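You operate a simulated robot arm through the tools that you are given. There is no shell and no other tool. Be economical: measure what you need, move in short steps, check, and stop when the job is done.

You are at the controls of a simulated robot arm. One attempt, no reset.

## Task
Take the ring spanner with a green grip and put it on the second shelf from the bottom of the blue rack. Then put two of the purple-capped strips from the clear patch of the long workbench on the planter end of the long bench. Then open the orange feed bin lid. Do these in the order given.

The check looks at the end state, three seconds after you hand in, the way a careful person would. Anything else that was tipped, shoved, dropped, spilled or broken makes it a failure. A push-on lid holds only when it is set on centred and level and pressed home; a screw cap is set on level and turned clockwise until tight.

## Robot
A 7-joint arm with a fingered hand on a trunk, on a base that drives. Base frame: it is fixed to the floor where the robot stands at the start and does not move with it; the origin is under the middle of the robot, x ahead of it, y to its left, z up; the surface under the hand at the start is at about z = 86. Lengths are in cm, angles in rad, forces in N, time in s.
Its first joint turns from -2.897 to 2.897 rad. Places, roughly: orange feed bin lid [40, 580, 80]; planter end of the long bench [-110, -270, 80]; second shelf of the blue rack [40, 320, 70]. Payload 4 kg.
The tool frame sits at the grasp point between the pads (the TCP): z along the fingers, y along the line on which they close. The tips reach 3 cm beyond it. Largest opening 10.4 cm; the body of the gripper starts 3.5 cm behind the TCP. The gripper is a hand of 4 fingers: y runs from the thumb to the fingers, the wrist lies at [-1.5, -11.3, -19] in the tool frame.
Orientation is that of the tool frame in the base frame, as a unit quaternion [w, x, y, z]. With the fingers straight down and the wrist toward the robot, the tool's x, y and z point along [0, 1, 0], [1, 0, 0] and [0, 0, -1] of the base frame.

## Interface
- The arm moves only by the tool move_arm. Its argument "increments" is a list of rows, each a list of 2 entries, a list of its own where there are three numbers: the shift along the base's x, y, z in cm, then the turn, a rotation vector about the base's x, y, z in rad. In form: [[[x, y, z], [ax, ay, az]], ...]. A call has 1 to 8 rows; each row shifts and turns the commanded pose from where the row before left it. A row lasts 0.2 s, in which the tool goes at most 5 cm and 0.15 rad; a call with a longer step from one row to the next is refused whole. A pose out of reach is approached as far as the arm can. The call stops where the force on the tool passes 40 N (or 10 N more than at its start, if that is more) or the arm is blocked; 0.2 s more then pass. In this call time passes only in rows, and 0.2 s behind the last. It gives the time, the measured TCP pose, the force on the tool (base axes), the opening and the grip force at its end, in the units of the frame above (readings bear some noise), with the torque about the TCP (base axes, N m) and any sound that the robot's microphone picked up.
- Cameras (640 x 400 px; columns grow to the right, rows downward): "scene" is now at [33.61, 17.45, 124.61]; the picture's right is [-0.38, -0.92, 0.00], its down [-0.28, 0.12, -0.95] and it looks along [0.88, -0.36, -0.31] (base axes); focal length 272 px, centre (320, 200). "wrist" rides on the gripper at [6.1, -9.2, -13] in the tool frame; the picture's right is [-0.81, 0.28, -0.52], its down [-0.53, -0.71, 0.46] and it looks along [-0.24, 0.64, 0.72] (tool axes); focal length 275 px, centre (320, 200). There is no depth. A picture from a camera that has moved, and an enlarged one, comes with that camera's place and axes in the base frame and with its lens. The place of the scene camera against the robot may be out by one fixed shift of up to 2.5 cm in any direction.
- snapshot(camera): a new picture of that camera. It takes no simulated time.
- drive_base(legs): drives the robot by 1 to 6 legs, each [ahead, left, turn to the left] in cm, cm and rad, along the robot's own axes; the way and the turn of a leg run together, so that a leg with both is an arc; at most 150 cm and 3.142 rad a leg. The arm and the cameras ride along, it lands a little off, and it stops where it bumps. It gives what a move gives.
- move_fingers(index, middle, ring, thumb_bend, thumb_turn): sets how far each is bent, from 0 (flat) to 1 (curled in); at 0.3 the hand is open as for a grip, at 0.7 the pads meet at the TCP. One left out holds its place. A second passes; each finger stops where it meets its share of the squeeze, and holds until it gets a number again. It is the only way to open and close the hand. It gives what a move gives, with no picture; readings hold the bend of each and the force on the fingers (four entries, about 0 where the hand has none), thumb and palm. thumb_turn goes from beside the hand (0) to across from the fingers (1), as for a grip.
- aim_head(pan, tilt): turns the head with the scene camera to pan (to the left, within 2.496 rad either way) and tilt (down, from -0.506 to 1.204), counted from straight ahead of the robot. It gives what a move gives.
- enlarge(camera, box): a new picture of the part [left, top, right, bottom] of that camera's present view, enlarged. It takes no simulated time.
- job_done(): hands the job in; it is judged then, once.

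Work in short steps. Places have to be worked out from the pictures, the camera data and where the tool is seen: move nearer, look again, correct. Check each grasp and each placing, and mend what went wrong. You have 165 turns and 112 pictures in all, those below and enlarged ones among them. Open the gripper and draw the arm clear of the work before you hand the job in, unless the task says otherwise; then end with one line.

The tools are called after ">>>" by a JSON object that holds its "name" and its "arguments". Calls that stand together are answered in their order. move_arm: Moves the arm, as the interface text tells. Its arguments: {"type":"object","properties":{"increments":{"type":"array","items":{"type":"array"}}},"required":["increments"]} The other tools are called the same way: move_fingers (index, middle, ring, thumb_bend, thumb_turn) moves the fingers one by one; drive_base (legs) drives the base; aim_head (pan, tilt) turns the head that bears the scene camera; snapshot (camera) takes a picture; enlarge (camera, box) takes an enlarged picture of a part of a camera's view; job_done () hands the job in.

At the start:

```text
time_s: 0.0
ee_pos: [73.66, 0.66, 109.81]
orientation: [-0.001, 0.707, 0.707, 0.0]
ft_force: [-0.6, 0.3, -0.3]
moment: [-0.01, 0.01, 0.02]
gripper_width: 10.34
finger_force: 0.1
shape: jaw
bend: [0.3, 0.3, 0.3, 0.3, 0.98]
finger forces: [0.0, 0.1, 0.0, 0.1, 0.0, 0.0]
robot x, y, heading: [-0.13, 0.36, 0.003]
head pan, tilt: [-0.393, 0.312]
```

scene: 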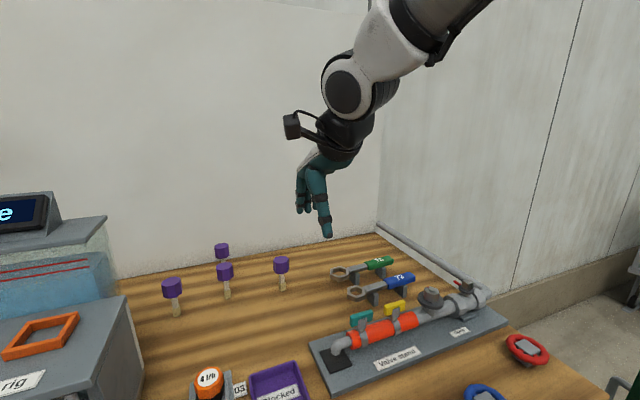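
wrist: 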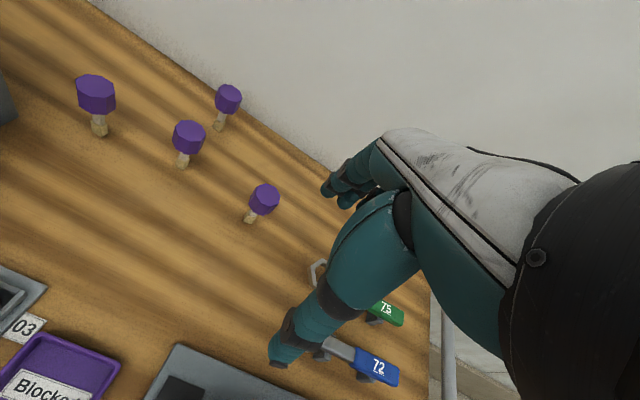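

I'll look closely at the spanners and the rest of the bench first.

>>> {"name": "enlarge", "arguments": {"camera": "scene", "box": [300, 230, 460, 330]}}

>>> {"name": "enlarge", "arguments": {"camera": "wrist", "box": [240, 240, 440, 400]}}

```text
4.00 times, centred on (380, 280) of scene
camera zoom: at [33.61, 17.45, 124.61], right [-0.38, -0.92, 0.0], down [-0.28, 0.12, -0.95], along [0.88, -0.36, -0.31], focal length 1087 px, centre (80, -120)
```

zoom: 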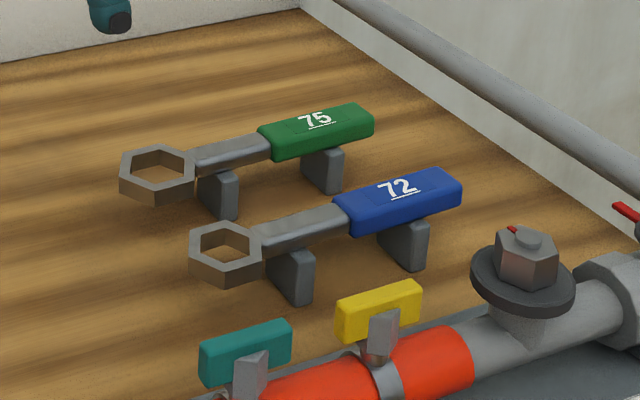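

```text
2.50 times, centred on (340, 320) of wrist
camera zoom: at [64.45, 6.73, 122.83], right [0.28, -0.81, 0.52], down [-0.71, -0.53, -0.46], along [0.64, -0.24, -0.72], focal length 688 px, centre (270, -100)
```

zoom: 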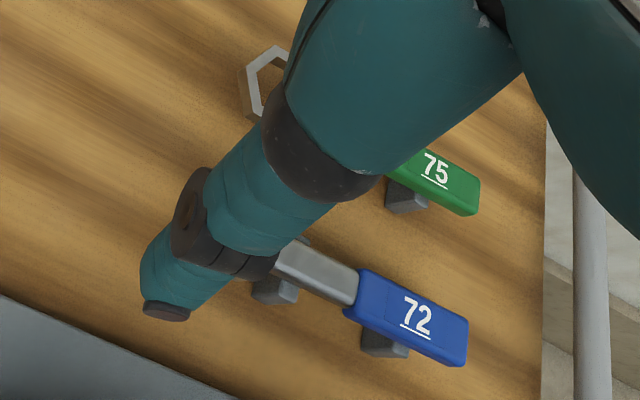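

Both spanners sit on small stands, with green the farther one. Before planning the grasp I'll look at the rack and the other places from here.

>>> {"name": "aim_head", "arguments": {"pan": 1.45, "tilt": 0.15}}

>>> {"name": "snapshot", "arguments": {"camera": "scene"}}

>>> {"name": "aim_head", "arguments": {"pan": -1.95, "tilt": 0.2}}

>>> {"name": "snapshot", "arguments": {"camera": "scene"}}

>>> {"name": "aim_head", "arguments": {"pan": -0.3, "tilt": 0.6}}

>>> {"name": "snapshot", "arguments": {"camera": "scene"}}

```text
time_s: 1.8
ee_pos: [73.62, 0.66, 109.8]
orientation: [0.0, 0.707, 0.707, 0.001]
ft_force: [-0.7, -0.2, -0.1]
moment: [-0.01, 0.0, -0.04]
gripper_width: 10.34
finger_force: 0.0
shape: jaw
bend: [0.3, 0.3, 0.3, 0.3, 0.98]
finger forces: [0.0, 0.1, 0.1, 0.0, 0.1, 0.1]
robot x, y, heading: [-0.24, 0.03, -0.0]
head pan, tilt: [1.45, 0.15]
```

```text
107 pictures are left
camera scene: at [26.1, 30.22, 126.12], right [0.99, -0.12, 0.0], down [-0.02, -0.15, -0.99], along [0.12, 0.98, -0.15], focal length 272 px, centre (320, 200)
```

scene: 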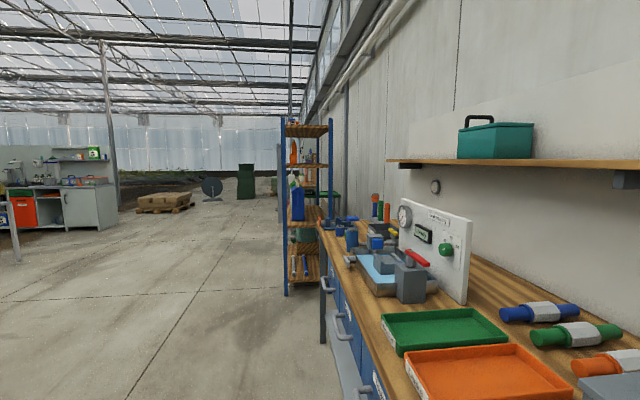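

```text
time_s: 4.7
ee_pos: [73.69, 0.56, 109.83]
orientation: [0.0, 0.707, 0.707, 0.0]
ft_force: [-0.6, 0.9, -0.1]
moment: [0.0, 0.03, 0.0]
gripper_width: 10.36
finger_force: 0.0
shape: jaw
bend: [0.3, 0.3, 0.3, 0.3, 0.98]
finger forces: [0.0, 0.0, 0.1, 0.0, 0.0, 0.0]
robot x, y, heading: [0.23, 0.08, -0.003]
head pan, tilt: [-1.95, 0.201]
```

```text
106 pictures are left
camera scene: at [21.54, 12.36, 125.65], right [-0.93, 0.37, 0.0], down [0.07, 0.19, -0.98], along [-0.36, -0.91, -0.2], focal length 272 px, centre (320, 200)
```

scene: 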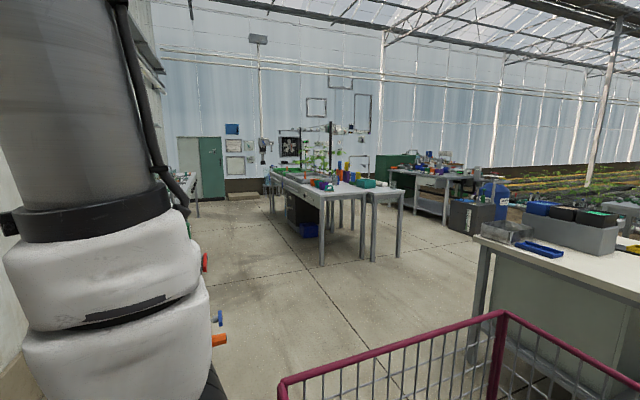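

```text
time_s: 6.4
ee_pos: [73.71, 0.71, 109.77]
orientation: [-0.001, 0.707, 0.707, 0.0]
ft_force: [-0.8, 0.8, 0.2]
moment: [0.0, -0.03, 0.0]
gripper_width: 10.36
finger_force: 0.0
shape: jaw
bend: [0.3, 0.3, 0.3, 0.3, 0.98]
finger forces: [0.0, 0.1, 0.0, 0.0, 0.1, 0.0]
robot x, y, heading: [0.14, 0.22, -0.001]
head pan, tilt: [-0.3, 0.6]
```

```text
105 pictures are left
camera scene: at [33.42, 18.4, 121.97], right [-0.3, -0.96, 0.0], down [-0.54, 0.17, -0.83], along [0.79, -0.24, -0.56], focal length 272 px, centre (320, 200)
```

scene: 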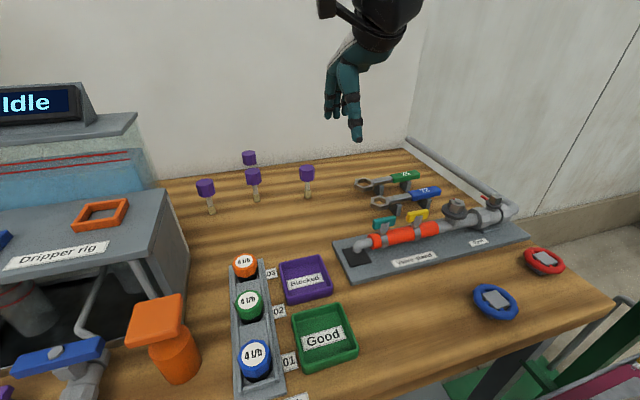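

Rack and benches located roughly. Now I move the hand above the green spanner so the wrist camera can see it better.

>>> {"name": "move_arm", "arguments": {"increments": [[[1, -4.5, 0], [0, 0, 0]], [[1, -4.5, 0], [0, 0, 0]], [[1, -4.5, 0], [0, 0, 0]], [[1, -1.5, 0], [0, 0, 0]]]}}

>>> {"name": "move_fingers", "arguments": {"index": 0.45, "middle": 0.45, "ring": 0.45, "thumb_bend": 0.45}}

>>> {"name": "snapshot", "arguments": {"camera": "wrist"}}

>>> {"name": "enlarge", "arguments": {"camera": "scene", "box": [280, 80, 480, 220]}}

```text
time_s: 7.4
ee_pos: [77.59, -14.35, 109.73]
orientation: [0.0, 0.707, 0.707, -0.001]
ft_force: [0.5, -0.3, 0.0]
moment: [-0.01, 0.01, 0.02]
gripper_width: 10.34
finger_force: 0.0
shape: jaw
bend: [0.3, 0.3, 0.3, 0.3, 0.98]
finger forces: [0.0, 0.1, 0.0, 0.0, 0.0, 0.1]
robot x, y, heading: [0.19, -0.24, -0.0]
head pan, tilt: [-0.3, 0.6]
```

```text
time_s: 8.4
ee_pos: [77.6, -14.3, 109.6]
orientation: [0.0, 0.707, 0.707, 0.001]
ft_force: [-0.2, 0.0, 0.6]
moment: [-0.02, -0.01, -0.01]
gripper_width: 6.59
finger_force: 0.0
shape: fingers
bend: [0.45, 0.45, 0.45, 0.45, 0.98]
finger forces: [0.0, 0.0, 0.0, 0.0, 0.1, 0.0]
robot x, y, heading: [0.15, 0.06, 0.001]
head pan, tilt: [-0.3, 0.6]
```

```text
104 pictures are left
camera wrist: at [68.41, -8.24, 122.69], right [0.28, -0.81, 0.52], down [-0.71, -0.53, -0.46], along [0.64, -0.24, -0.72], focal length 275 px, centre (320, 200)
```

wrist: 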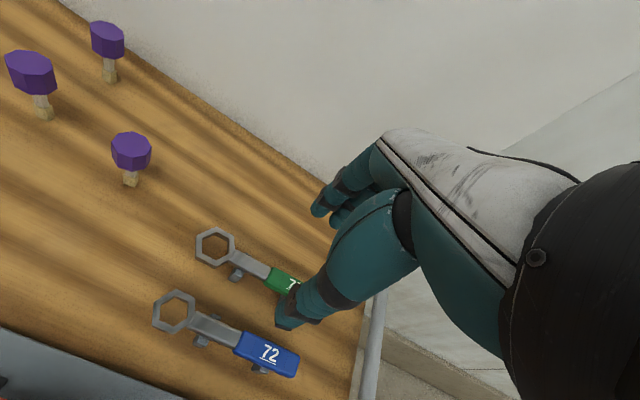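

```text
2.86 times, centred on (380, 150) of scene
camera zoom: at [33.43, 18.4, 121.97], right [-0.3, -0.96, 0.0], down [-0.54, 0.17, -0.82], along [0.79, -0.24, -0.57], focal length 776 px, centre (149, 343)
```

zoom: 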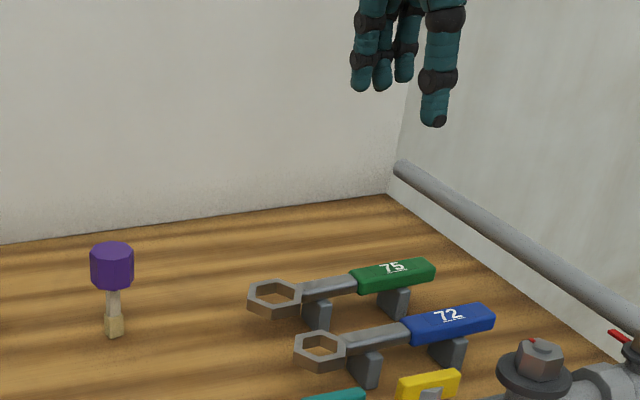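

Triangulating gives the green grip at x≈82.2, centred near y≈-19.5, with its top at z≈90.7. It lies along y, with blue about 8 cm nearer. I move above it and come down partway.

>>> {"name": "move_arm", "arguments": {"increments": [[[2.3, -2, 0], [0, 0, 0]], [[2.3, -2, 0], [0, 0, 0]], [[0, 0, -4], [0, 0, 0]], [[0, 0, -4], [0, 0, 0]], [[0, 0, -3.5], [0, 0, 0]]]}}

>>> {"name": "snapshot", "arguments": {"camera": "wrist"}}

>>> {"name": "enlarge", "arguments": {"camera": "scene", "box": [330, 100, 490, 220]}}

```text
time_s: 9.6
ee_pos: [82.28, -18.23, 98.23]
orientation: [0.0, 0.707, 0.708, -0.001]
ft_force: [0.6, 0.4, -0.1]
moment: [-0.01, -0.02, 0.0]
gripper_width: 6.56
finger_force: 0.0
shape: fingers
bend: [0.45, 0.45, 0.45, 0.45, 0.98]
finger forces: [0.0, 0.0, 0.1, 0.1, 0.1, 0.0]
robot x, y, heading: [0.06, 0.05, 0.001]
head pan, tilt: [-0.3, 0.6]
```

```text
102 pictures are left
camera wrist: at [73.02, -12.2, 111.25], right [0.28, -0.81, 0.52], down [-0.71, -0.53, -0.46], along [0.65, -0.24, -0.72], focal length 275 px, centre (320, 200)
```

wrist: 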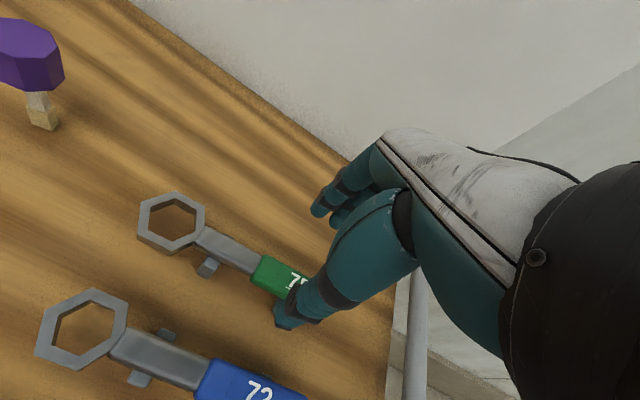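

```text
3.33 times, centred on (410, 160) of scene
camera zoom: at [33.4, 18.42, 121.97], right [-0.3, -0.96, 0.0], down [-0.54, 0.17, -0.83], along [0.79, -0.24, -0.56], focal length 906 px, centre (20, 333)
```

zoom: 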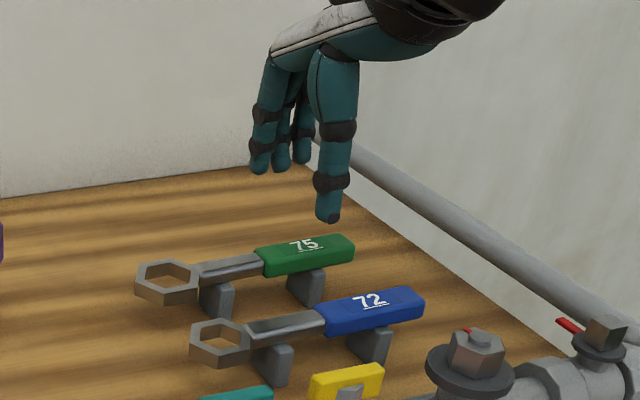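

Alignment looks good: thumb lies between the spanners, fingers beyond. Descending in short steps.

>>> {"name": "move_arm", "arguments": {"increments": [[[0.2, 0.5, -3], [0, 0, 0]], [[0, 0, -2.5], [0, 0, 0]], [[0, 0, -1.5], [0, 0, 0]], [[0, 0, -0.9], [0, 0, 0]]]}}

>>> {"name": "enlarge", "arguments": {"camera": "scene", "box": [330, 100, 490, 220]}}

```text
time_s: 10.6
ee_pos: [82.28, -17.86, 90.57]
orientation: [-0.001, 0.706, 0.708, 0.0]
ft_force: [-0.1, 0.4, 1.1]
moment: [0.02, -0.03, 0.03]
gripper_width: 6.56
finger_force: 0.1
shape: fingers
bend: [0.45, 0.45, 0.45, 0.45, 0.98]
finger forces: [0.0, 0.0, 0.1, 0.0, 0.0, 0.1]
robot x, y, heading: [0.02, 0.06, -0.002]
head pan, tilt: [-0.3, 0.6]
```

```text
3.33 times, centred on (410, 160) of scene
camera zoom: at [33.42, 18.4, 121.97], right [-0.3, -0.96, 0.0], down [-0.54, 0.17, -0.83], along [0.79, -0.24, -0.56], focal length 906 px, centre (20, 333)
```

zoom: 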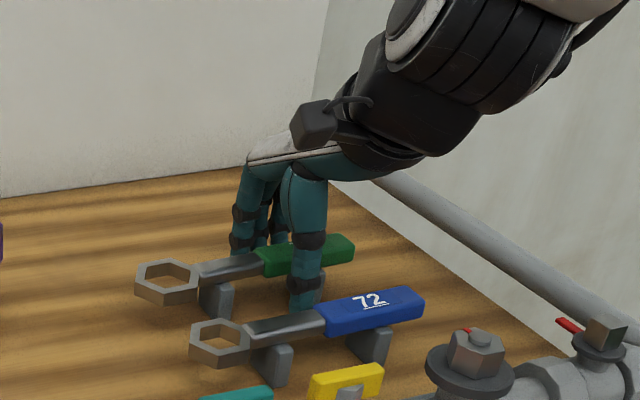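

The hand straddles the green grip. Closing the fingers.

>>> {"name": "move_fingers", "arguments": {"index": 0.75, "middle": 0.75, "ring": 0.75, "thumb_bend": 0.75}}

>>> {"name": "enlarge", "arguments": {"camera": "scene", "box": [330, 100, 490, 220]}}

```text
time_s: 11.6
ee_pos: [82.35, -17.88, 90.54]
orientation: [0.0, 0.707, 0.707, -0.001]
ft_force: [12.1, -0.4, -1.9]
moment: [0.04, -0.26, 0.36]
gripper_width: 0.44
finger_force: 18.7
shape: fingers
bend: [0.74, 0.74, 0.62, 0.68, 0.97]
finger forces: [10.1, 2.0, 12.5, 0.0, 11.5, 0.1]
robot x, y, heading: [-0.04, -0.18, 0.002]
head pan, tilt: [-0.3, 0.6]
```

```text
3.33 times, centred on (410, 160) of scene
camera zoom: at [33.49, 18.4, 121.95], right [-0.3, -0.96, 0.0], down [-0.54, 0.17, -0.82], along [0.79, -0.24, -0.57], focal length 906 px, centre (20, 333)
```

zoom: 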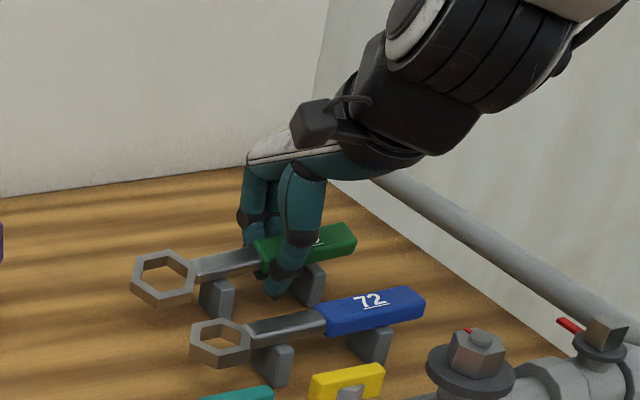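

The index and middle have curled under the grip rather than against its sides. I open, rise about 1 cm and regrip so the pads meet the sides.

>>> {"name": "move_fingers", "arguments": {"index": 0.47, "middle": 0.47, "ring": 0.47, "thumb_bend": 0.47}}

>>> {"name": "enlarge", "arguments": {"camera": "scene", "box": [330, 100, 490, 220]}}

>>> {"name": "snapshot", "arguments": {"camera": "wrist"}}

```text
time_s: 12.6
ee_pos: [82.39, -17.98, 90.46]
orientation: [0.001, 0.707, 0.707, 0.0]
ft_force: [-0.3, -0.5, 0.2]
moment: [-0.02, -0.01, 0.0]
gripper_width: 5.93
finger_force: 0.0
shape: fingers
bend: [0.47, 0.47, 0.47, 0.47, 0.97]
finger forces: [0.0, 0.0, 0.1, 0.1, 0.0, 0.1]
robot x, y, heading: [-0.06, 0.5, -0.002]
head pan, tilt: [-0.3, 0.6]
```

```text
3.33 times, centred on (410, 160) of scene
camera zoom: at [33.42, 18.4, 121.97], right [-0.3, -0.96, 0.0], down [-0.54, 0.17, -0.82], along [0.79, -0.24, -0.57], focal length 906 px, centre (20, 333)
```

zoom: 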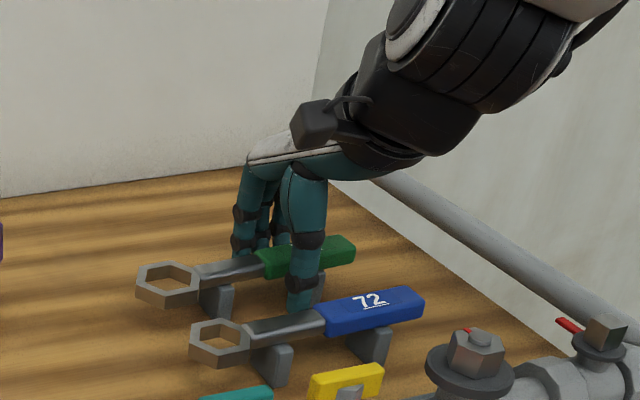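

```text
97 pictures are left
camera wrist: at [73.22, -11.85, 103.52], right [0.28, -0.81, 0.52], down [-0.71, -0.53, -0.46], along [0.64, -0.24, -0.72], focal length 275 px, centre (320, 200)
```

wrist: 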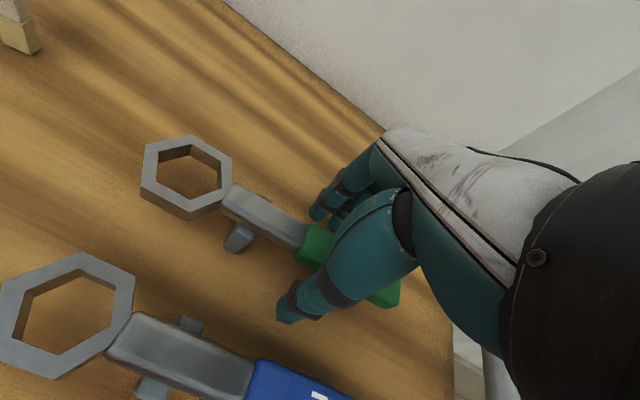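

The spanner settled back undisturbed. I rise 1.2 cm and close again.

>>> {"name": "move_arm", "arguments": {"increments": [[[0, 0, 1.2], [0, 0, 0]]]}}

>>> {"name": "move_fingers", "arguments": {"index": 0.7, "middle": 0.7, "ring": 0.7, "thumb_bend": 0.7}}

>>> {"name": "snapshot", "arguments": {"camera": "wrist"}}

>>> {"name": "enlarge", "arguments": {"camera": "scene", "box": [330, 100, 490, 220]}}

```text
time_s: 13.0
ee_pos: [82.44, -17.97, 91.73]
orientation: [-0.001, 0.707, 0.707, 0.0]
ft_force: [0.2, -0.8, 0.2]
moment: [0.05, 0.02, 0.02]
gripper_width: 5.96
finger_force: 0.1
shape: fingers
bend: [0.47, 0.47, 0.47, 0.47, 0.97]
finger forces: [0.0, 0.0, 0.0, 0.1, 0.0, 0.0]
robot x, y, heading: [-0.28, -0.03, 0.0]
head pan, tilt: [-0.3, 0.6]
```

```text
time_s: 14.0
ee_pos: [82.52, -18.01, 91.59]
orientation: [0.0, 0.706, 0.708, 0.0]
ft_force: [6.6, 0.6, 4.0]
moment: [-0.12, -0.21, 0.2]
gripper_width: 1.94
finger_force: 11.6
shape: fingers
bend: [0.64, 0.67, 0.64, 0.62, 0.96]
finger forces: [4.3, 3.2, 9.5, 0.0, 7.3, 0.1]
robot x, y, heading: [0.02, 0.03, -0.003]
head pan, tilt: [-0.3, 0.6]
```

```text
96 pictures are left
camera wrist: at [73.28, -11.87, 104.74], right [0.28, -0.81, 0.52], down [-0.71, -0.53, -0.46], along [0.65, -0.24, -0.72], focal length 275 px, centre (320, 200)
```

wrist: 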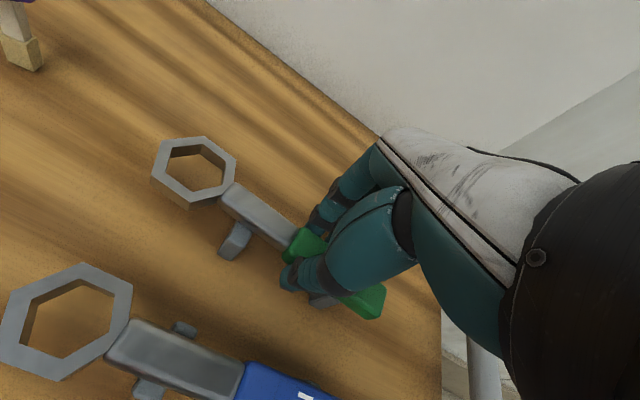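

```text
3.33 times, centred on (410, 160) of scene
camera zoom: at [33.44, 18.4, 121.96], right [-0.3, -0.96, 0.0], down [-0.54, 0.17, -0.82], along [0.79, -0.24, -0.57], focal length 906 px, centre (20, 333)
```

zoom: 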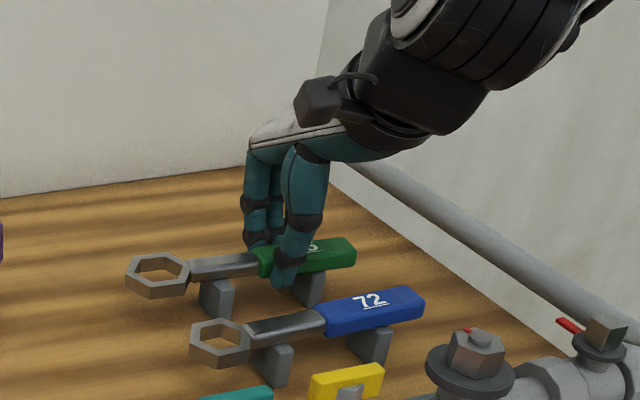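

Good side grip. I squeeze a bit more and lift slowly.

>>> {"name": "move_fingers", "arguments": {"index": 0.8, "middle": 0.8, "ring": 0.8, "thumb_bend": 0.8}}

>>> {"name": "move_arm", "arguments": {"increments": [[[0, 0, 1.5], [0, 0, 0]], [[0, 0, 2.5], [0, 0, 0]], [[0, 0, 3], [0, 0, 0]]]}}

>>> {"name": "snapshot", "arguments": {"camera": "wrist"}}

>>> {"name": "snapshot", "arguments": {"camera": "scene"}}

```text
time_s: 15.0
ee_pos: [82.5, -17.94, 91.66]
orientation: [-0.001, 0.707, 0.707, 0.001]
ft_force: [12.4, -1.6, 0.7]
moment: [-0.03, -0.37, 0.36]
gripper_width: 1.81
finger_force: 27.9
shape: fingers
bend: [0.75, 0.76, 0.64, 0.61, 0.94]
finger forces: [13.1, 9.1, 13.4, 0.0, 19.4, 0.1]
robot x, y, heading: [-0.19, -0.18, -0.002]
head pan, tilt: [-0.3, 0.6]
```

```text
time_s: 15.8
ee_pos: [82.39, -17.9, 98.67]
orientation: [-0.001, 0.707, 0.707, 0.0]
ft_force: [0.8, -0.3, -1.3]
moment: [-0.01, -0.06, -0.02]
gripper_width: 1.8
finger_force: 21.6
shape: fingers
bend: [0.75, 0.77, 0.73, 0.61, 0.94]
finger forces: [12.3, 11.2, 0.2, 0.0, 19.7, 0.0]
robot x, y, heading: [0.0, 0.13, 0.004]
head pan, tilt: [-0.3, 0.6]
```

```text
94 pictures are left
camera wrist: at [73.18, -11.87, 111.64], right [0.28, -0.81, 0.52], down [-0.71, -0.53, -0.46], along [0.64, -0.24, -0.73], focal length 275 px, centre (320, 200)
```

wrist: 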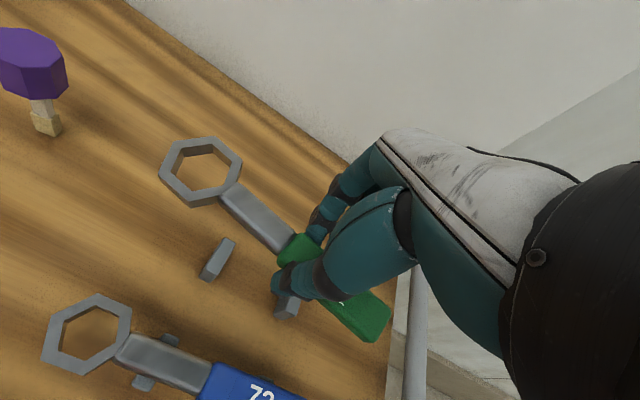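

```text
93 pictures are left
camera scene: at [33.44, 18.39, 121.96], right [-0.3, -0.96, 0.0], down [-0.54, 0.17, -0.82], along [0.79, -0.24, -0.57], focal length 272 px, centre (320, 200)
```

scene: 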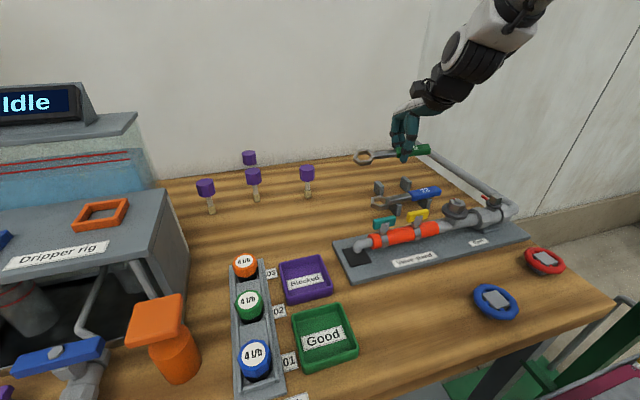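

The spanner is held level and clear. Before driving I check the space behind and around the robot.

>>> {"name": "aim_head", "arguments": {"pan": 2.45, "tilt": 0.45}}

>>> {"name": "snapshot", "arguments": {"camera": "scene"}}

>>> {"name": "aim_head", "arguments": {"pan": -2.3, "tilt": 0.6}}

>>> {"name": "snapshot", "arguments": {"camera": "scene"}}

>>> {"name": "aim_head", "arguments": {"pan": 1.2, "tilt": 0.5}}

>>> {"name": "snapshot", "arguments": {"camera": "scene"}}

```text
time_s: 18.2
ee_pos: [82.35, -18.07, 98.57]
orientation: [-0.001, 0.707, 0.707, 0.001]
ft_force: [0.4, -0.1, -1.1]
moment: [-0.02, 0.0, 0.01]
gripper_width: 1.81
finger_force: 21.7
shape: fingers
bend: [0.75, 0.77, 0.73, 0.61, 0.94]
finger forces: [12.3, 11.4, 0.1, 0.0, 19.8, 0.1]
robot x, y, heading: [0.0, -0.04, 0.004]
head pan, tilt: [2.45, 0.45]
```

```text
92 pictures are left
camera scene: at [17.91, 26.87, 123.32], right [0.64, 0.77, 0.0], down [0.34, -0.28, -0.9], along [-0.69, 0.57, -0.44], focal length 272 px, centre (320, 200)
```

scene: 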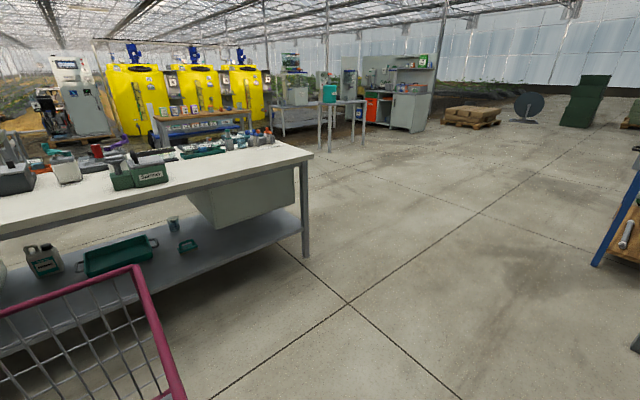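

```text
time_s: 22.0
ee_pos: [82.35, -17.91, 98.57]
orientation: [-0.001, 0.707, 0.707, 0.001]
ft_force: [-0.3, -0.6, -1.4]
moment: [-0.04, -0.02, -0.01]
gripper_width: 1.8
finger_force: 21.8
shape: fingers
bend: [0.75, 0.77, 0.73, 0.61, 0.94]
finger forces: [12.4, 11.4, 0.2, 0.0, 19.7, 0.0]
robot x, y, heading: [-0.23, 0.01, 0.002]
head pan, tilt: [-2.3, 0.6]
```

```text
91 pictures are left
camera scene: at [19.1, 14.42, 121.97], right [-0.75, 0.67, 0.0], down [0.38, 0.42, -0.83], along [-0.55, -0.62, -0.56], focal length 272 px, centre (320, 200)
```

scene: 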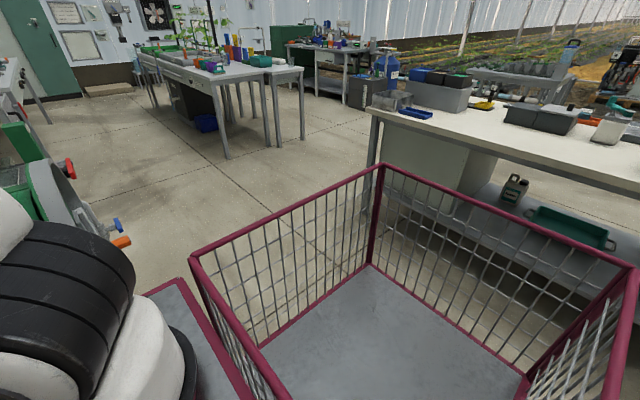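

```text
time_s: 24.9
ee_pos: [82.38, -18.02, 98.68]
orientation: [0.001, 0.707, 0.707, 0.0]
ft_force: [0.8, 0.3, -1.4]
moment: [0.0, -0.05, 0.01]
gripper_width: 1.83
finger_force: 22.1
shape: fingers
bend: [0.75, 0.77, 0.73, 0.61, 0.94]
finger forces: [12.4, 11.4, 0.2, 0.0, 19.8, 0.1]
robot x, y, heading: [-0.67, -0.14, 0.003]
head pan, tilt: [1.201, 0.499]
```

```text
90 pictures are left
camera scene: at [28.28, 29.49, 122.88], right [0.93, -0.36, 0.0], down [-0.17, -0.45, -0.88], along [0.32, 0.82, -0.48], focal length 272 px, centre (320, 200)
```

scene: 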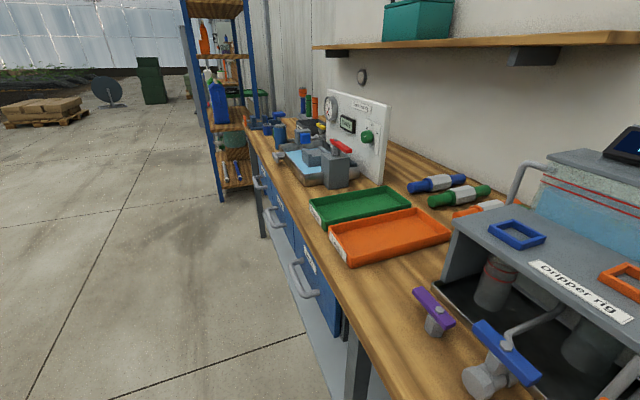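

The basket behind is part of the robot, reaching back to about x≈-52. The island bench starts at x≈-106, so I can retract, back up about 38 cm and drive sideways to the rack. Raising and retracting the arm first.

>>> {"name": "move_arm", "arguments": {"increments": [[[0, 0, 4], [0, 0, 0]], [[0, 0, 4], [0, 0, 0]], [[-3, 0, 3], [0, 0, 0]], [[-4, 3, 1], [0, 0, 0]], [[-4, 4, 0], [0, 0, 0]], [[-1, 4, 0], [0, 0, 0]]]}}

>>> {"name": "drive_base", "arguments": {"legs": [[-38, 0, 0]]}}

>>> {"name": "snapshot", "arguments": {"camera": "scene"}}

```text
refused: row 4 steps farther than a row can; nothing moved
```

```text
time_s: 27.3
ee_pos: [44.48, -17.71, 98.64]
orientation: [-0.001, 0.706, 0.709, 0.001]
ft_force: [0.6, -0.4, -1.0]
moment: [0.02, -0.02, -0.01]
gripper_width: 1.82
finger_force: 21.9
shape: fingers
bend: [0.75, 0.77, 0.73, 0.61, 0.93]
finger forces: [12.4, 11.6, 0.4, 0.1, 19.6, 0.0]
robot x, y, heading: [-37.84, -0.03, 0.001]
head pan, tilt: [1.201, 0.499]
```

```text
89 pictures are left
camera scene: at [-9.78, 29.52, 122.88], right [0.93, -0.36, 0.0], down [-0.17, -0.45, -0.88], along [0.31, 0.82, -0.48], focal length 272 px, centre (320, 200)
```

scene: 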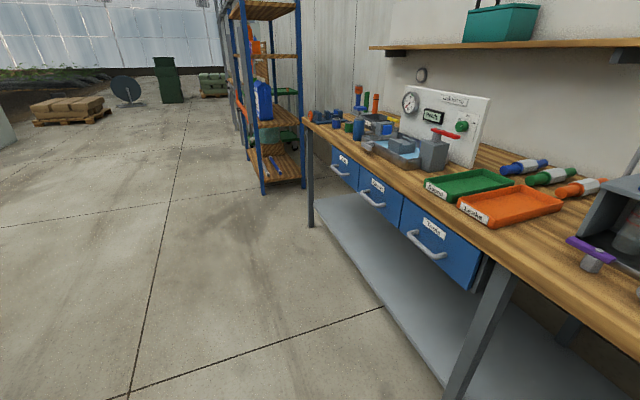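

The arm move was refused because a step was too long, but the drive went clean with no contact force. Now I raise and retract with shorter steps.

>>> {"name": "move_arm", "arguments": {"increments": [[[0, 0, 4], [0, 0, 0]], [[-2, 0, 4], [0, 0, 0]], [[-3, 2, 3], [0, 0, 0]], [[-3, 3, 0], [0, 0, 0]], [[-3, 3, 0], [0, 0, 0]], [[-1, 4, 0], [0, 0, 0]], [[0, 4, 0], [0, 0, 0]]]}}

>>> {"name": "drive_base", "arguments": {"legs": [[0, 120, 0], [0, 100, 0]]}}

>>> {"name": "snapshot", "arguments": {"camera": "scene"}}

```text
time_s: 28.9
ee_pos: [32.7, -1.86, 109.68]
orientation: [0.001, 0.706, 0.708, 0.0]
ft_force: [0.0, -0.9, -1.8]
moment: [0.0, -0.01, -0.05]
gripper_width: 1.81
finger_force: 22.0
shape: fingers
bend: [0.75, 0.77, 0.73, 0.61, 0.93]
finger forces: [12.4, 12.3, 0.2, 0.0, 19.7, 0.1]
robot x, y, heading: [-37.76, -0.1, 0.004]
head pan, tilt: [1.201, 0.499]
```

```text
time_s: 39.8
ee_pos: [33.61, 217.8, 109.74]
orientation: [0.0, 0.709, 0.706, 0.0]
ft_force: [0.8, -0.1, -2.1]
moment: [-0.03, -0.02, 0.04]
gripper_width: 1.83
finger_force: 22.2
shape: fingers
bend: [0.75, 0.77, 0.73, 0.61, 0.93]
finger forces: [12.4, 12.3, 0.1, 0.0, 19.7, 0.0]
robot x, y, heading: [-36.97, 219.99, -0.005]
head pan, tilt: [1.201, 0.499]
```

```text
88 pictures are left
camera scene: at [-8.72, 249.38, 122.88], right [0.93, -0.37, 0.0], down [-0.18, -0.45, -0.88], along [0.32, 0.82, -0.48], focal length 272 px, centre (320, 200)
```

scene: 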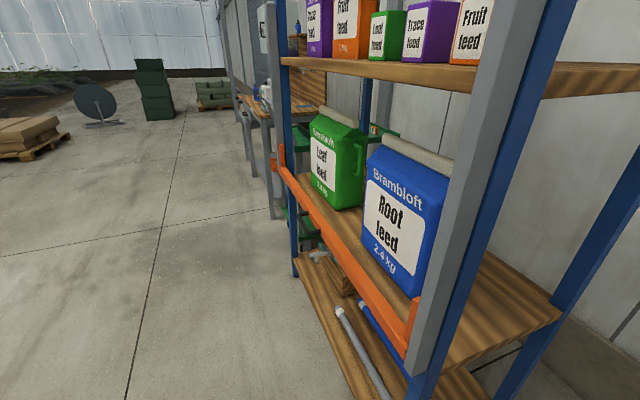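

The rack is just ahead-left, with feed cans and an orange front bar on a shelf. I back off a little, move left and look straight at it.

>>> {"name": "drive_base", "arguments": {"legs": [[-35, 0, 0], [0, 80, 0]]}}

>>> {"name": "aim_head", "arguments": {"pan": 0.3, "tilt": 0.35}}

>>> {"name": "snapshot", "arguments": {"camera": "scene"}}

>>> {"name": "snapshot", "arguments": {"camera": "wrist"}}

```text
time_s: 46.0
ee_pos: [-0.91, 298.99, 109.78]
orientation: [0.0, 0.709, 0.705, -0.001]
ft_force: [1.1, 0.1, -1.2]
moment: [0.02, -0.01, 0.03]
gripper_width: 1.8
finger_force: 21.8
shape: fingers
bend: [0.75, 0.77, 0.73, 0.61, 0.93]
finger forces: [12.5, 12.5, 0.1, 0.1, 19.7, 0.0]
robot x, y, heading: [-71.55, 301.5, -0.009]
head pan, tilt: [1.201, 0.499]
```

```text
time_s: 47.2
ee_pos: [-0.95, 298.97, 109.63]
orientation: [0.0, 0.709, 0.705, 0.001]
ft_force: [0.1, -0.8, -1.3]
moment: [-0.03, -0.04, 0.02]
gripper_width: 1.82
finger_force: 22.7
shape: fingers
bend: [0.75, 0.77, 0.73, 0.61, 0.93]
finger forces: [12.4, 12.5, 0.3, 0.0, 19.7, 0.0]
robot x, y, heading: [-71.53, 301.24, -0.007]
head pan, tilt: [0.3, 0.351]
```

```text
87 pictures are left
camera scene: at [-37.57, 324.99, 124.24], right [0.29, -0.96, 0.0], down [-0.33, -0.1, -0.94], along [0.9, 0.27, -0.34], focal length 272 px, centre (320, 200)
```

scene: 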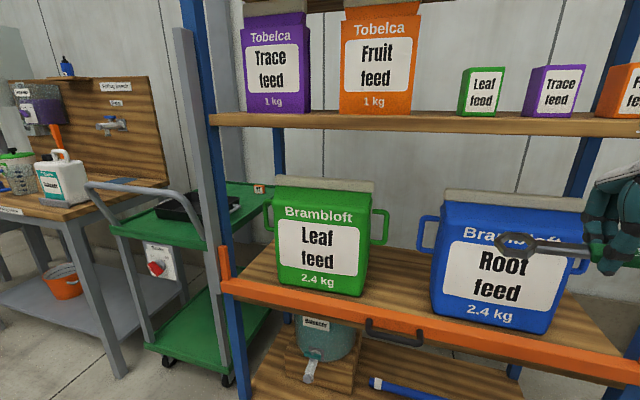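

```text
86 pictures are left
camera wrist: at [-10.08, 305.12, 122.69], right [0.27, -0.81, 0.52], down [-0.72, -0.53, -0.46], along [0.64, -0.25, -0.72], focal length 275 px, centre (320, 200)
```

wrist: 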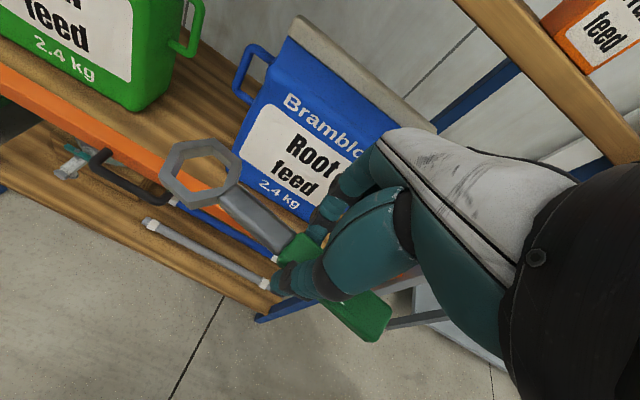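

This is the second shelf from the bottom (z≈70, next shelf at ~118). The gap between the two cans, around y≈321, is the free spot, and I enlarge it to measure.

>>> {"name": "enlarge", "arguments": {"camera": "scene", "box": [260, 170, 500, 350]}}

```text
2.22 times, centred on (380, 260) of scene
camera zoom: at [-37.57, 324.99, 124.24], right [0.29, -0.96, 0.0], down [-0.33, -0.1, -0.94], along [0.9, 0.27, -0.34], focal length 604 px, centre (187, 67)
```

zoom: 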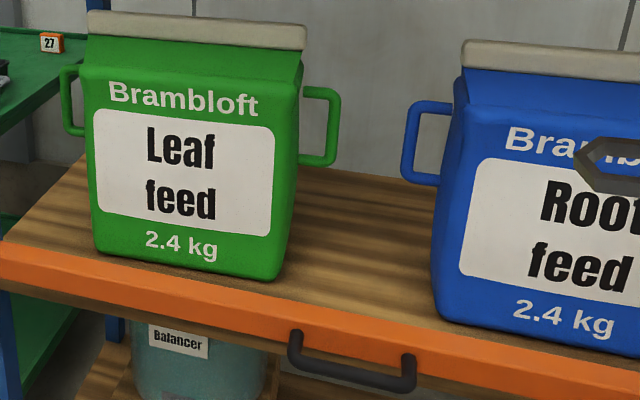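

The gap between cans is about 19 cm, with handles at z≈87–96. So I'll tilt the fingers forward about 0.5 rad, keeping the hand low and outside the shelf. I'll also yaw about -0.6 so the 17 cm spanner lies diagonally. Orienting here, clear of the rack.

>>> {"name": "move_arm", "arguments": {"increments": [[[1, 0, -2], [0, -0.125, 0]], [[1, 0, -2], [0, -0.125, 0]], [[1, 0, -2], [0, -0.125, 0]], [[1, 0, -2], [0, -0.125, 0]], [[1, 0, -2], [0, 0, -0.15]], [[1, 0, -2], [0, 0, -0.15]], [[1, 0, -2], [0, 0, -0.15]], [[1, 0, -1], [0, 0, -0.15]]]}}

>>> {"name": "snapshot", "arguments": {"camera": "scene"}}

>>> {"name": "snapshot", "arguments": {"camera": "wrist"}}

```text
time_s: 48.8
ee_pos: [5.94, 298.54, 101.25]
orientation: [0.123, 0.834, 0.497, 0.204]
ft_force: [1.0, 0.2, -0.5]
moment: [-0.04, 0.02, -0.03]
gripper_width: 1.79
finger_force: 21.7
shape: fingers
bend: [0.75, 0.77, 0.73, 0.61, 0.93]
finger forces: [11.8, 12.0, 0.3, 0.0, 19.8, 0.0]
out of reach, approached as far as the arm can: row 2
robot x, y, heading: [-71.37, 301.43, -0.007]
head pan, tilt: [0.3, 0.351]
stopped in row 7: the arm was blocked; the commanded pose is now the measured one
```

```text
84 pictures are left
camera scene: at [-37.73, 325.38, 123.71], right [0.33, -0.94, 0.0], down [-0.37, -0.13, -0.92], along [0.87, 0.31, -0.4], focal length 272 px, centre (320, 200)
```

scene: 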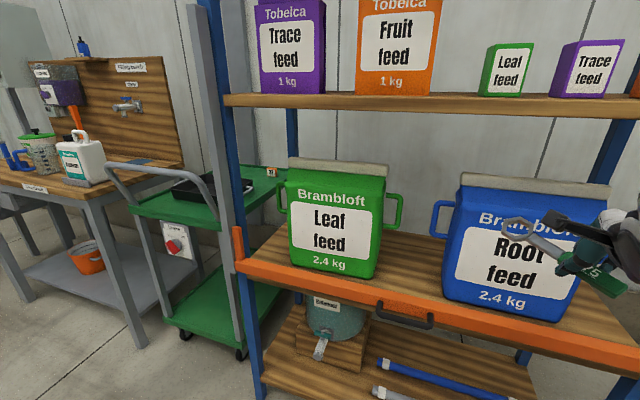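

```text
83 pictures are left
camera wrist: at [-4.69, 308.24, 110.35], right [-0.37, -0.84, 0.39], down [-0.57, -0.13, -0.81], along [0.74, -0.52, -0.43], focal length 275 px, centre (320, 200)
```

wrist: 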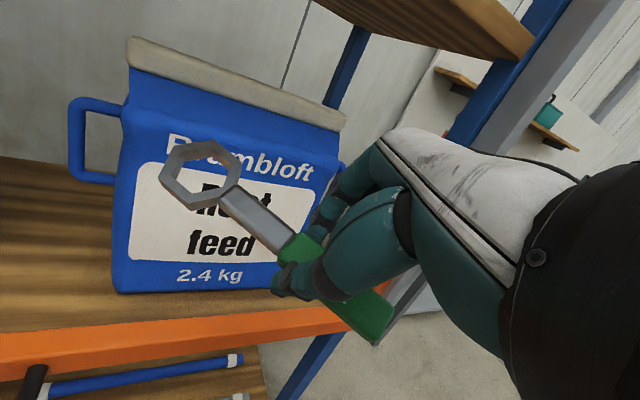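

The arm hit a joint limit from being too close in, and left the tool slightly off level. I back the base 12 cm, extend the arm and correct the orientation.

>>> {"name": "drive_base", "arguments": {"legs": [[-14, 18, 0]]}}

>>> {"name": "move_arm", "arguments": {"increments": [[[4, 0, -1], [0, 0, 0]], [[4, 0, -1], [0, 0, 0]], [[3, 0, -1], [-0.111, 0.026, -0.078]], [[3, 0, -1], [-0.111, 0.025, -0.079]]]}}

```text
time_s: 50.5
ee_pos: [-8.07, 316.7, 101.26]
orientation: [0.122, 0.834, 0.497, 0.204]
ft_force: [0.0, 0.0, -1.7]
moment: [-0.03, 0.02, -0.05]
gripper_width: 1.79
finger_force: 21.8
shape: fingers
bend: [0.75, 0.77, 0.73, 0.61, 0.93]
finger forces: [11.8, 12.0, 0.3, 0.0, 19.6, 0.0]
robot x, y, heading: [-85.61, 319.51, -0.002]
head pan, tilt: [0.3, 0.351]
```

```text
time_s: 51.5
ee_pos: [5.88, 316.72, 97.09]
orientation: [0.217, 0.856, 0.454, 0.118]
ft_force: [-0.2, -0.4, -1.1]
moment: [0.01, 0.01, 0.02]
gripper_width: 1.76
finger_force: 21.8
shape: fingers
bend: [0.75, 0.77, 0.73, 0.61, 0.93]
finger forces: [11.9, 12.0, 0.0, 0.0, 19.7, 0.1]
robot x, y, heading: [-85.38, 319.71, -0.005]
head pan, tilt: [0.3, 0.351]
```

The tool is now level along the spanner, yawed and pitched as planned. Lowering to z≈81 in front of the shelf and checking.

>>> {"name": "move_arm", "arguments": {"increments": [[[0, 0, -4], [0, 0, 0]], [[0, 0.5, -4], [0, 0, 0]], [[0, 0.3, -4], [0, 0, 0]], [[0, 0, -4], [0, 0, 0]]]}}

>>> {"name": "snapshot", "arguments": {"camera": "scene"}}

>>> {"name": "snapshot", "arguments": {"camera": "wrist"}}

```text
time_s: 52.5
ee_pos: [6.01, 317.61, 81.25]
orientation: [0.217, 0.857, 0.453, 0.117]
ft_force: [-0.8, -0.3, -1.7]
moment: [0.01, 0.04, -0.01]
gripper_width: 1.8
finger_force: 22.1
shape: fingers
bend: [0.75, 0.77, 0.73, 0.61, 0.93]
finger forces: [11.8, 12.1, 0.1, 0.0, 19.8, 0.1]
robot x, y, heading: [-85.52, 319.65, -0.006]
head pan, tilt: [0.3, 0.351]
```

```text
82 pictures are left
camera scene: at [-51.52, 343.18, 124.24], right [0.29, -0.96, 0.0], down [-0.33, -0.1, -0.94], along [0.9, 0.27, -0.34], focal length 272 px, centre (320, 200)
```

scene: 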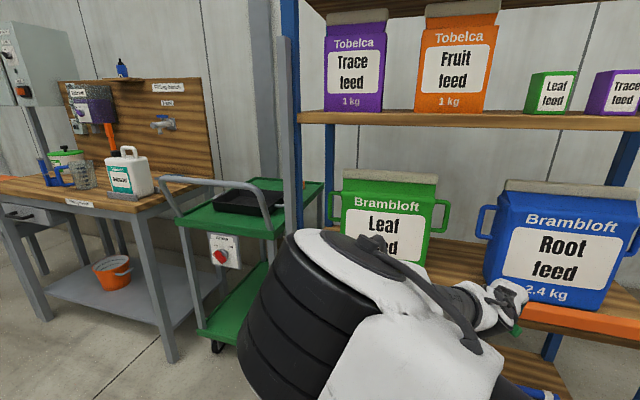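

```text
81 pictures are left
camera wrist: at [-2.48, 330.68, 88.28], right [-0.46, -0.67, 0.58], down [-0.64, -0.21, -0.74], along [0.62, -0.71, -0.33], focal length 275 px, centre (320, 200)
```

wrist: 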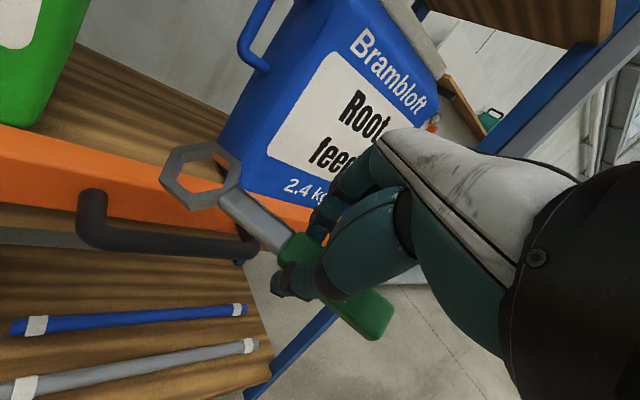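

Wrist view puts the gap at y≈312–332 and the bar top at z≈71, so the spanner should be centred near y≈321.5. I shift 1.5 cm left and drive in slowly.

>>> {"name": "move_arm", "arguments": {"increments": [[[0, 1.5, 0], [0, 0, 0]]]}}

>>> {"name": "drive_base", "arguments": {"legs": [[14, 0, 0]]}}

>>> {"name": "snapshot", "arguments": {"camera": "wrist"}}

```text
time_s: 52.9
ee_pos: [5.95, 319.07, 81.21]
orientation: [0.217, 0.857, 0.453, 0.118]
ft_force: [-1.2, 0.1, -0.6]
moment: [0.01, 0.03, -0.03]
gripper_width: 1.76
finger_force: 21.8
shape: fingers
bend: [0.75, 0.77, 0.73, 0.61, 0.93]
finger forces: [11.8, 12.1, 0.2, 0.1, 19.7, 0.0]
robot x, y, heading: [-85.73, 319.48, -0.01]
head pan, tilt: [0.3, 0.351]
```

```text
time_s: 54.3
ee_pos: [20.12, 318.98, 81.19]
orientation: [0.218, 0.857, 0.452, 0.117]
ft_force: [0.5, 0.0, -1.2]
moment: [-0.01, -0.03, -0.01]
gripper_width: 1.8
finger_force: 22.0
shape: fingers
bend: [0.75, 0.77, 0.73, 0.61, 0.93]
finger forces: [11.8, 12.0, 0.2, 0.0, 19.8, 0.0]
robot x, y, heading: [-71.35, 319.75, -0.008]
head pan, tilt: [0.3, 0.351]
```

```text
80 pictures are left
camera wrist: at [11.8, 331.97, 88.27], right [-0.46, -0.67, 0.58], down [-0.64, -0.21, -0.74], along [0.62, -0.71, -0.33], focal length 275 px, centre (320, 200)
```

wrist: 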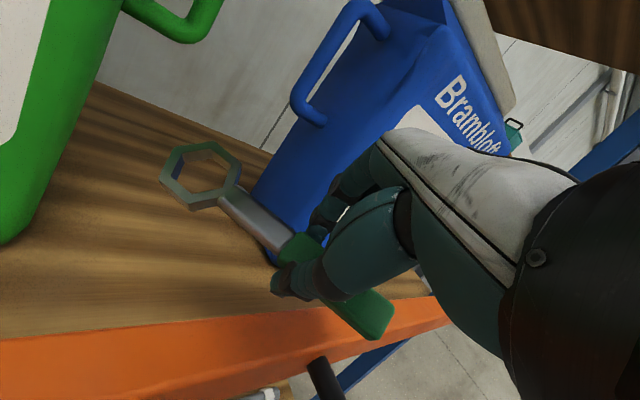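

I lower to z≈76.5 to stay below the handles but above the bar, shift 1 cm left, and then go in.

>>> {"name": "move_arm", "arguments": {"increments": [[[0, 1, -2.4], [0, 0, 0]], [[0, 0, -2.3], [0, 0, 0]]]}}

>>> {"name": "drive_base", "arguments": {"legs": [[7, 0, 0]]}}

>>> {"name": "snapshot", "arguments": {"camera": "wrist"}}

>>> {"name": "snapshot", "arguments": {"camera": "scene"}}

```text
time_s: 54.9
ee_pos: [20.45, 319.71, 76.96]
orientation: [0.22, 0.856, 0.452, 0.122]
ft_force: [9.9, -2.8, 35.8]
moment: [0.2, 0.05, -0.14]
gripper_width: 1.67
finger_force: 42.8
shape: fingers
bend: [0.75, 0.79, 0.73, 0.7, 0.88]
finger forces: [24.6, 9.4, 10.0, 0.0, 41.4, 0.0]
robot x, y, heading: [-71.17, 319.8, -0.011]
head pan, tilt: [0.3, 0.351]
```

```text
time_s: 55.9
ee_pos: [27.0, 319.91, 76.61]
orientation: [0.217, 0.857, 0.452, 0.117]
ft_force: [-0.8, 0.5, -0.7]
moment: [-0.01, 0.03, -0.04]
gripper_width: 1.79
finger_force: 22.1
shape: fingers
bend: [0.75, 0.8, 0.73, 0.63, 0.9]
finger forces: [12.8, 9.4, 0.1, 0.1, 21.7, 0.1]
robot x, y, heading: [-64.38, 319.48, -0.002]
head pan, tilt: [0.3, 0.351]
```

```text
79 pictures are left
camera wrist: at [18.64, 332.87, 83.55], right [-0.46, -0.67, 0.58], down [-0.64, -0.21, -0.74], along [0.62, -0.71, -0.33], focal length 275 px, centre (320, 200)
```

wrist: 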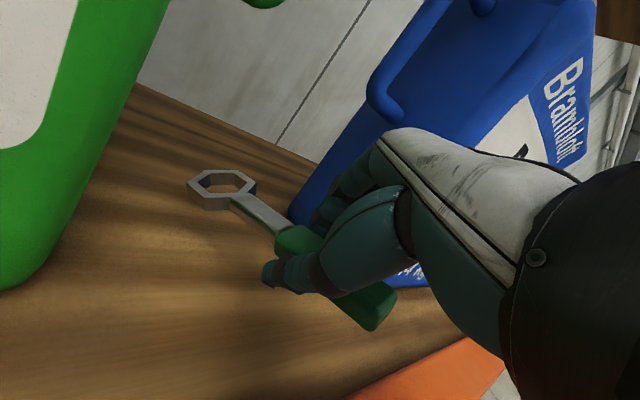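

```text
78 pictures are left
camera scene: at [-30.41, 342.97, 124.24], right [0.29, -0.96, 0.0], down [-0.33, -0.1, -0.94], along [0.9, 0.27, -0.34], focal length 272 px, centre (320, 200)
```

scene: 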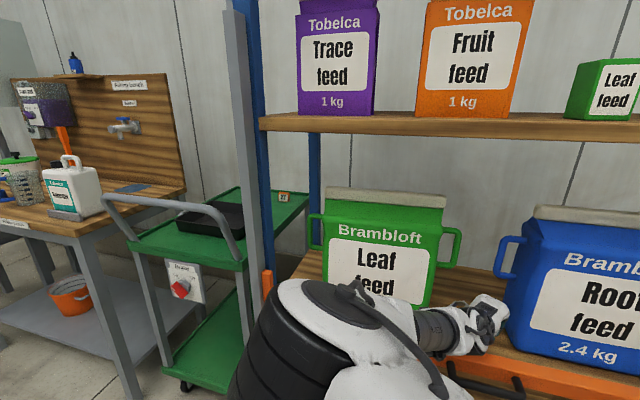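

Lowering touched something briefly (35 N, now zero) and tipped the ring down by about 1 cm, but the grip is still firm. The spanner is now over the shelf behind the bar. I advance 6 cm by arm at constant height.

>>> {"name": "move_arm", "arguments": {"increments": [[[2, 0, 0.5], [0, 0, 0]], [[2.3, 0, 0], [0, 0, 0]], [[2, 0, 0], [0, 0, 0]]]}}

>>> {"name": "snapshot", "arguments": {"camera": "wrist"}}

```text
time_s: 56.7
ee_pos: [33.23, 319.92, 76.94]
orientation: [0.217, 0.857, 0.454, 0.116]
ft_force: [-0.1, -0.4, -0.1]
moment: [-0.07, 0.05, 0.02]
gripper_width: 1.75
finger_force: 21.8
shape: fingers
bend: [0.75, 0.8, 0.73, 0.63, 0.9]
finger forces: [12.7, 9.5, 0.0, 0.1, 21.7, 0.1]
robot x, y, heading: [-64.48, 319.43, -0.006]
head pan, tilt: [0.3, 0.351]
```

```text
77 pictures are left
camera wrist: at [24.92, 332.98, 83.98], right [-0.46, -0.67, 0.58], down [-0.64, -0.21, -0.74], along [0.62, -0.71, -0.33], focal length 275 px, centre (320, 200)
```

wrist: 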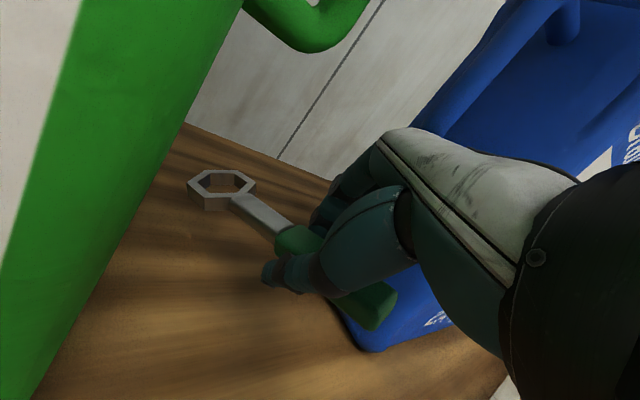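

The grip end is close to the blue can's corner, so I shift 1.2 cm left and then lower in small steps to contact.

>>> {"name": "move_arm", "arguments": {"increments": [[[0, 1.3, 0], [0, 0, 0]], [[0, 0, -0.8], [0, 0, 0]], [[0, 0, -0.6], [0, 0, 0]]]}}

>>> {"name": "snapshot", "arguments": {"camera": "wrist"}}

```text
time_s: 57.5
ee_pos: [33.47, 321.02, 75.48]
orientation: [0.218, 0.857, 0.452, 0.116]
ft_force: [-0.1, 0.2, -0.4]
moment: [-0.05, 0.03, 0.01]
gripper_width: 1.77
finger_force: 21.9
shape: fingers
bend: [0.75, 0.8, 0.73, 0.63, 0.9]
finger forces: [12.7, 9.5, 0.0, 0.0, 21.8, 0.1]
robot x, y, heading: [-64.16, 319.34, -0.011]
head pan, tilt: [0.3, 0.351]
```

```text
76 pictures are left
camera wrist: at [24.96, 334.14, 82.53], right [-0.46, -0.67, 0.58], down [-0.64, -0.21, -0.74], along [0.62, -0.71, -0.33], focal length 275 px, centre (320, 200)
```

wrist: 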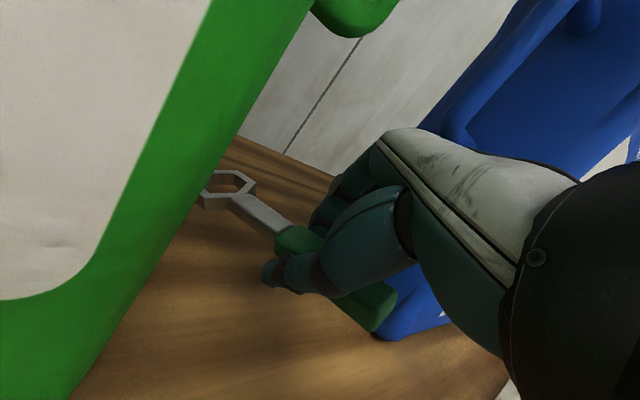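

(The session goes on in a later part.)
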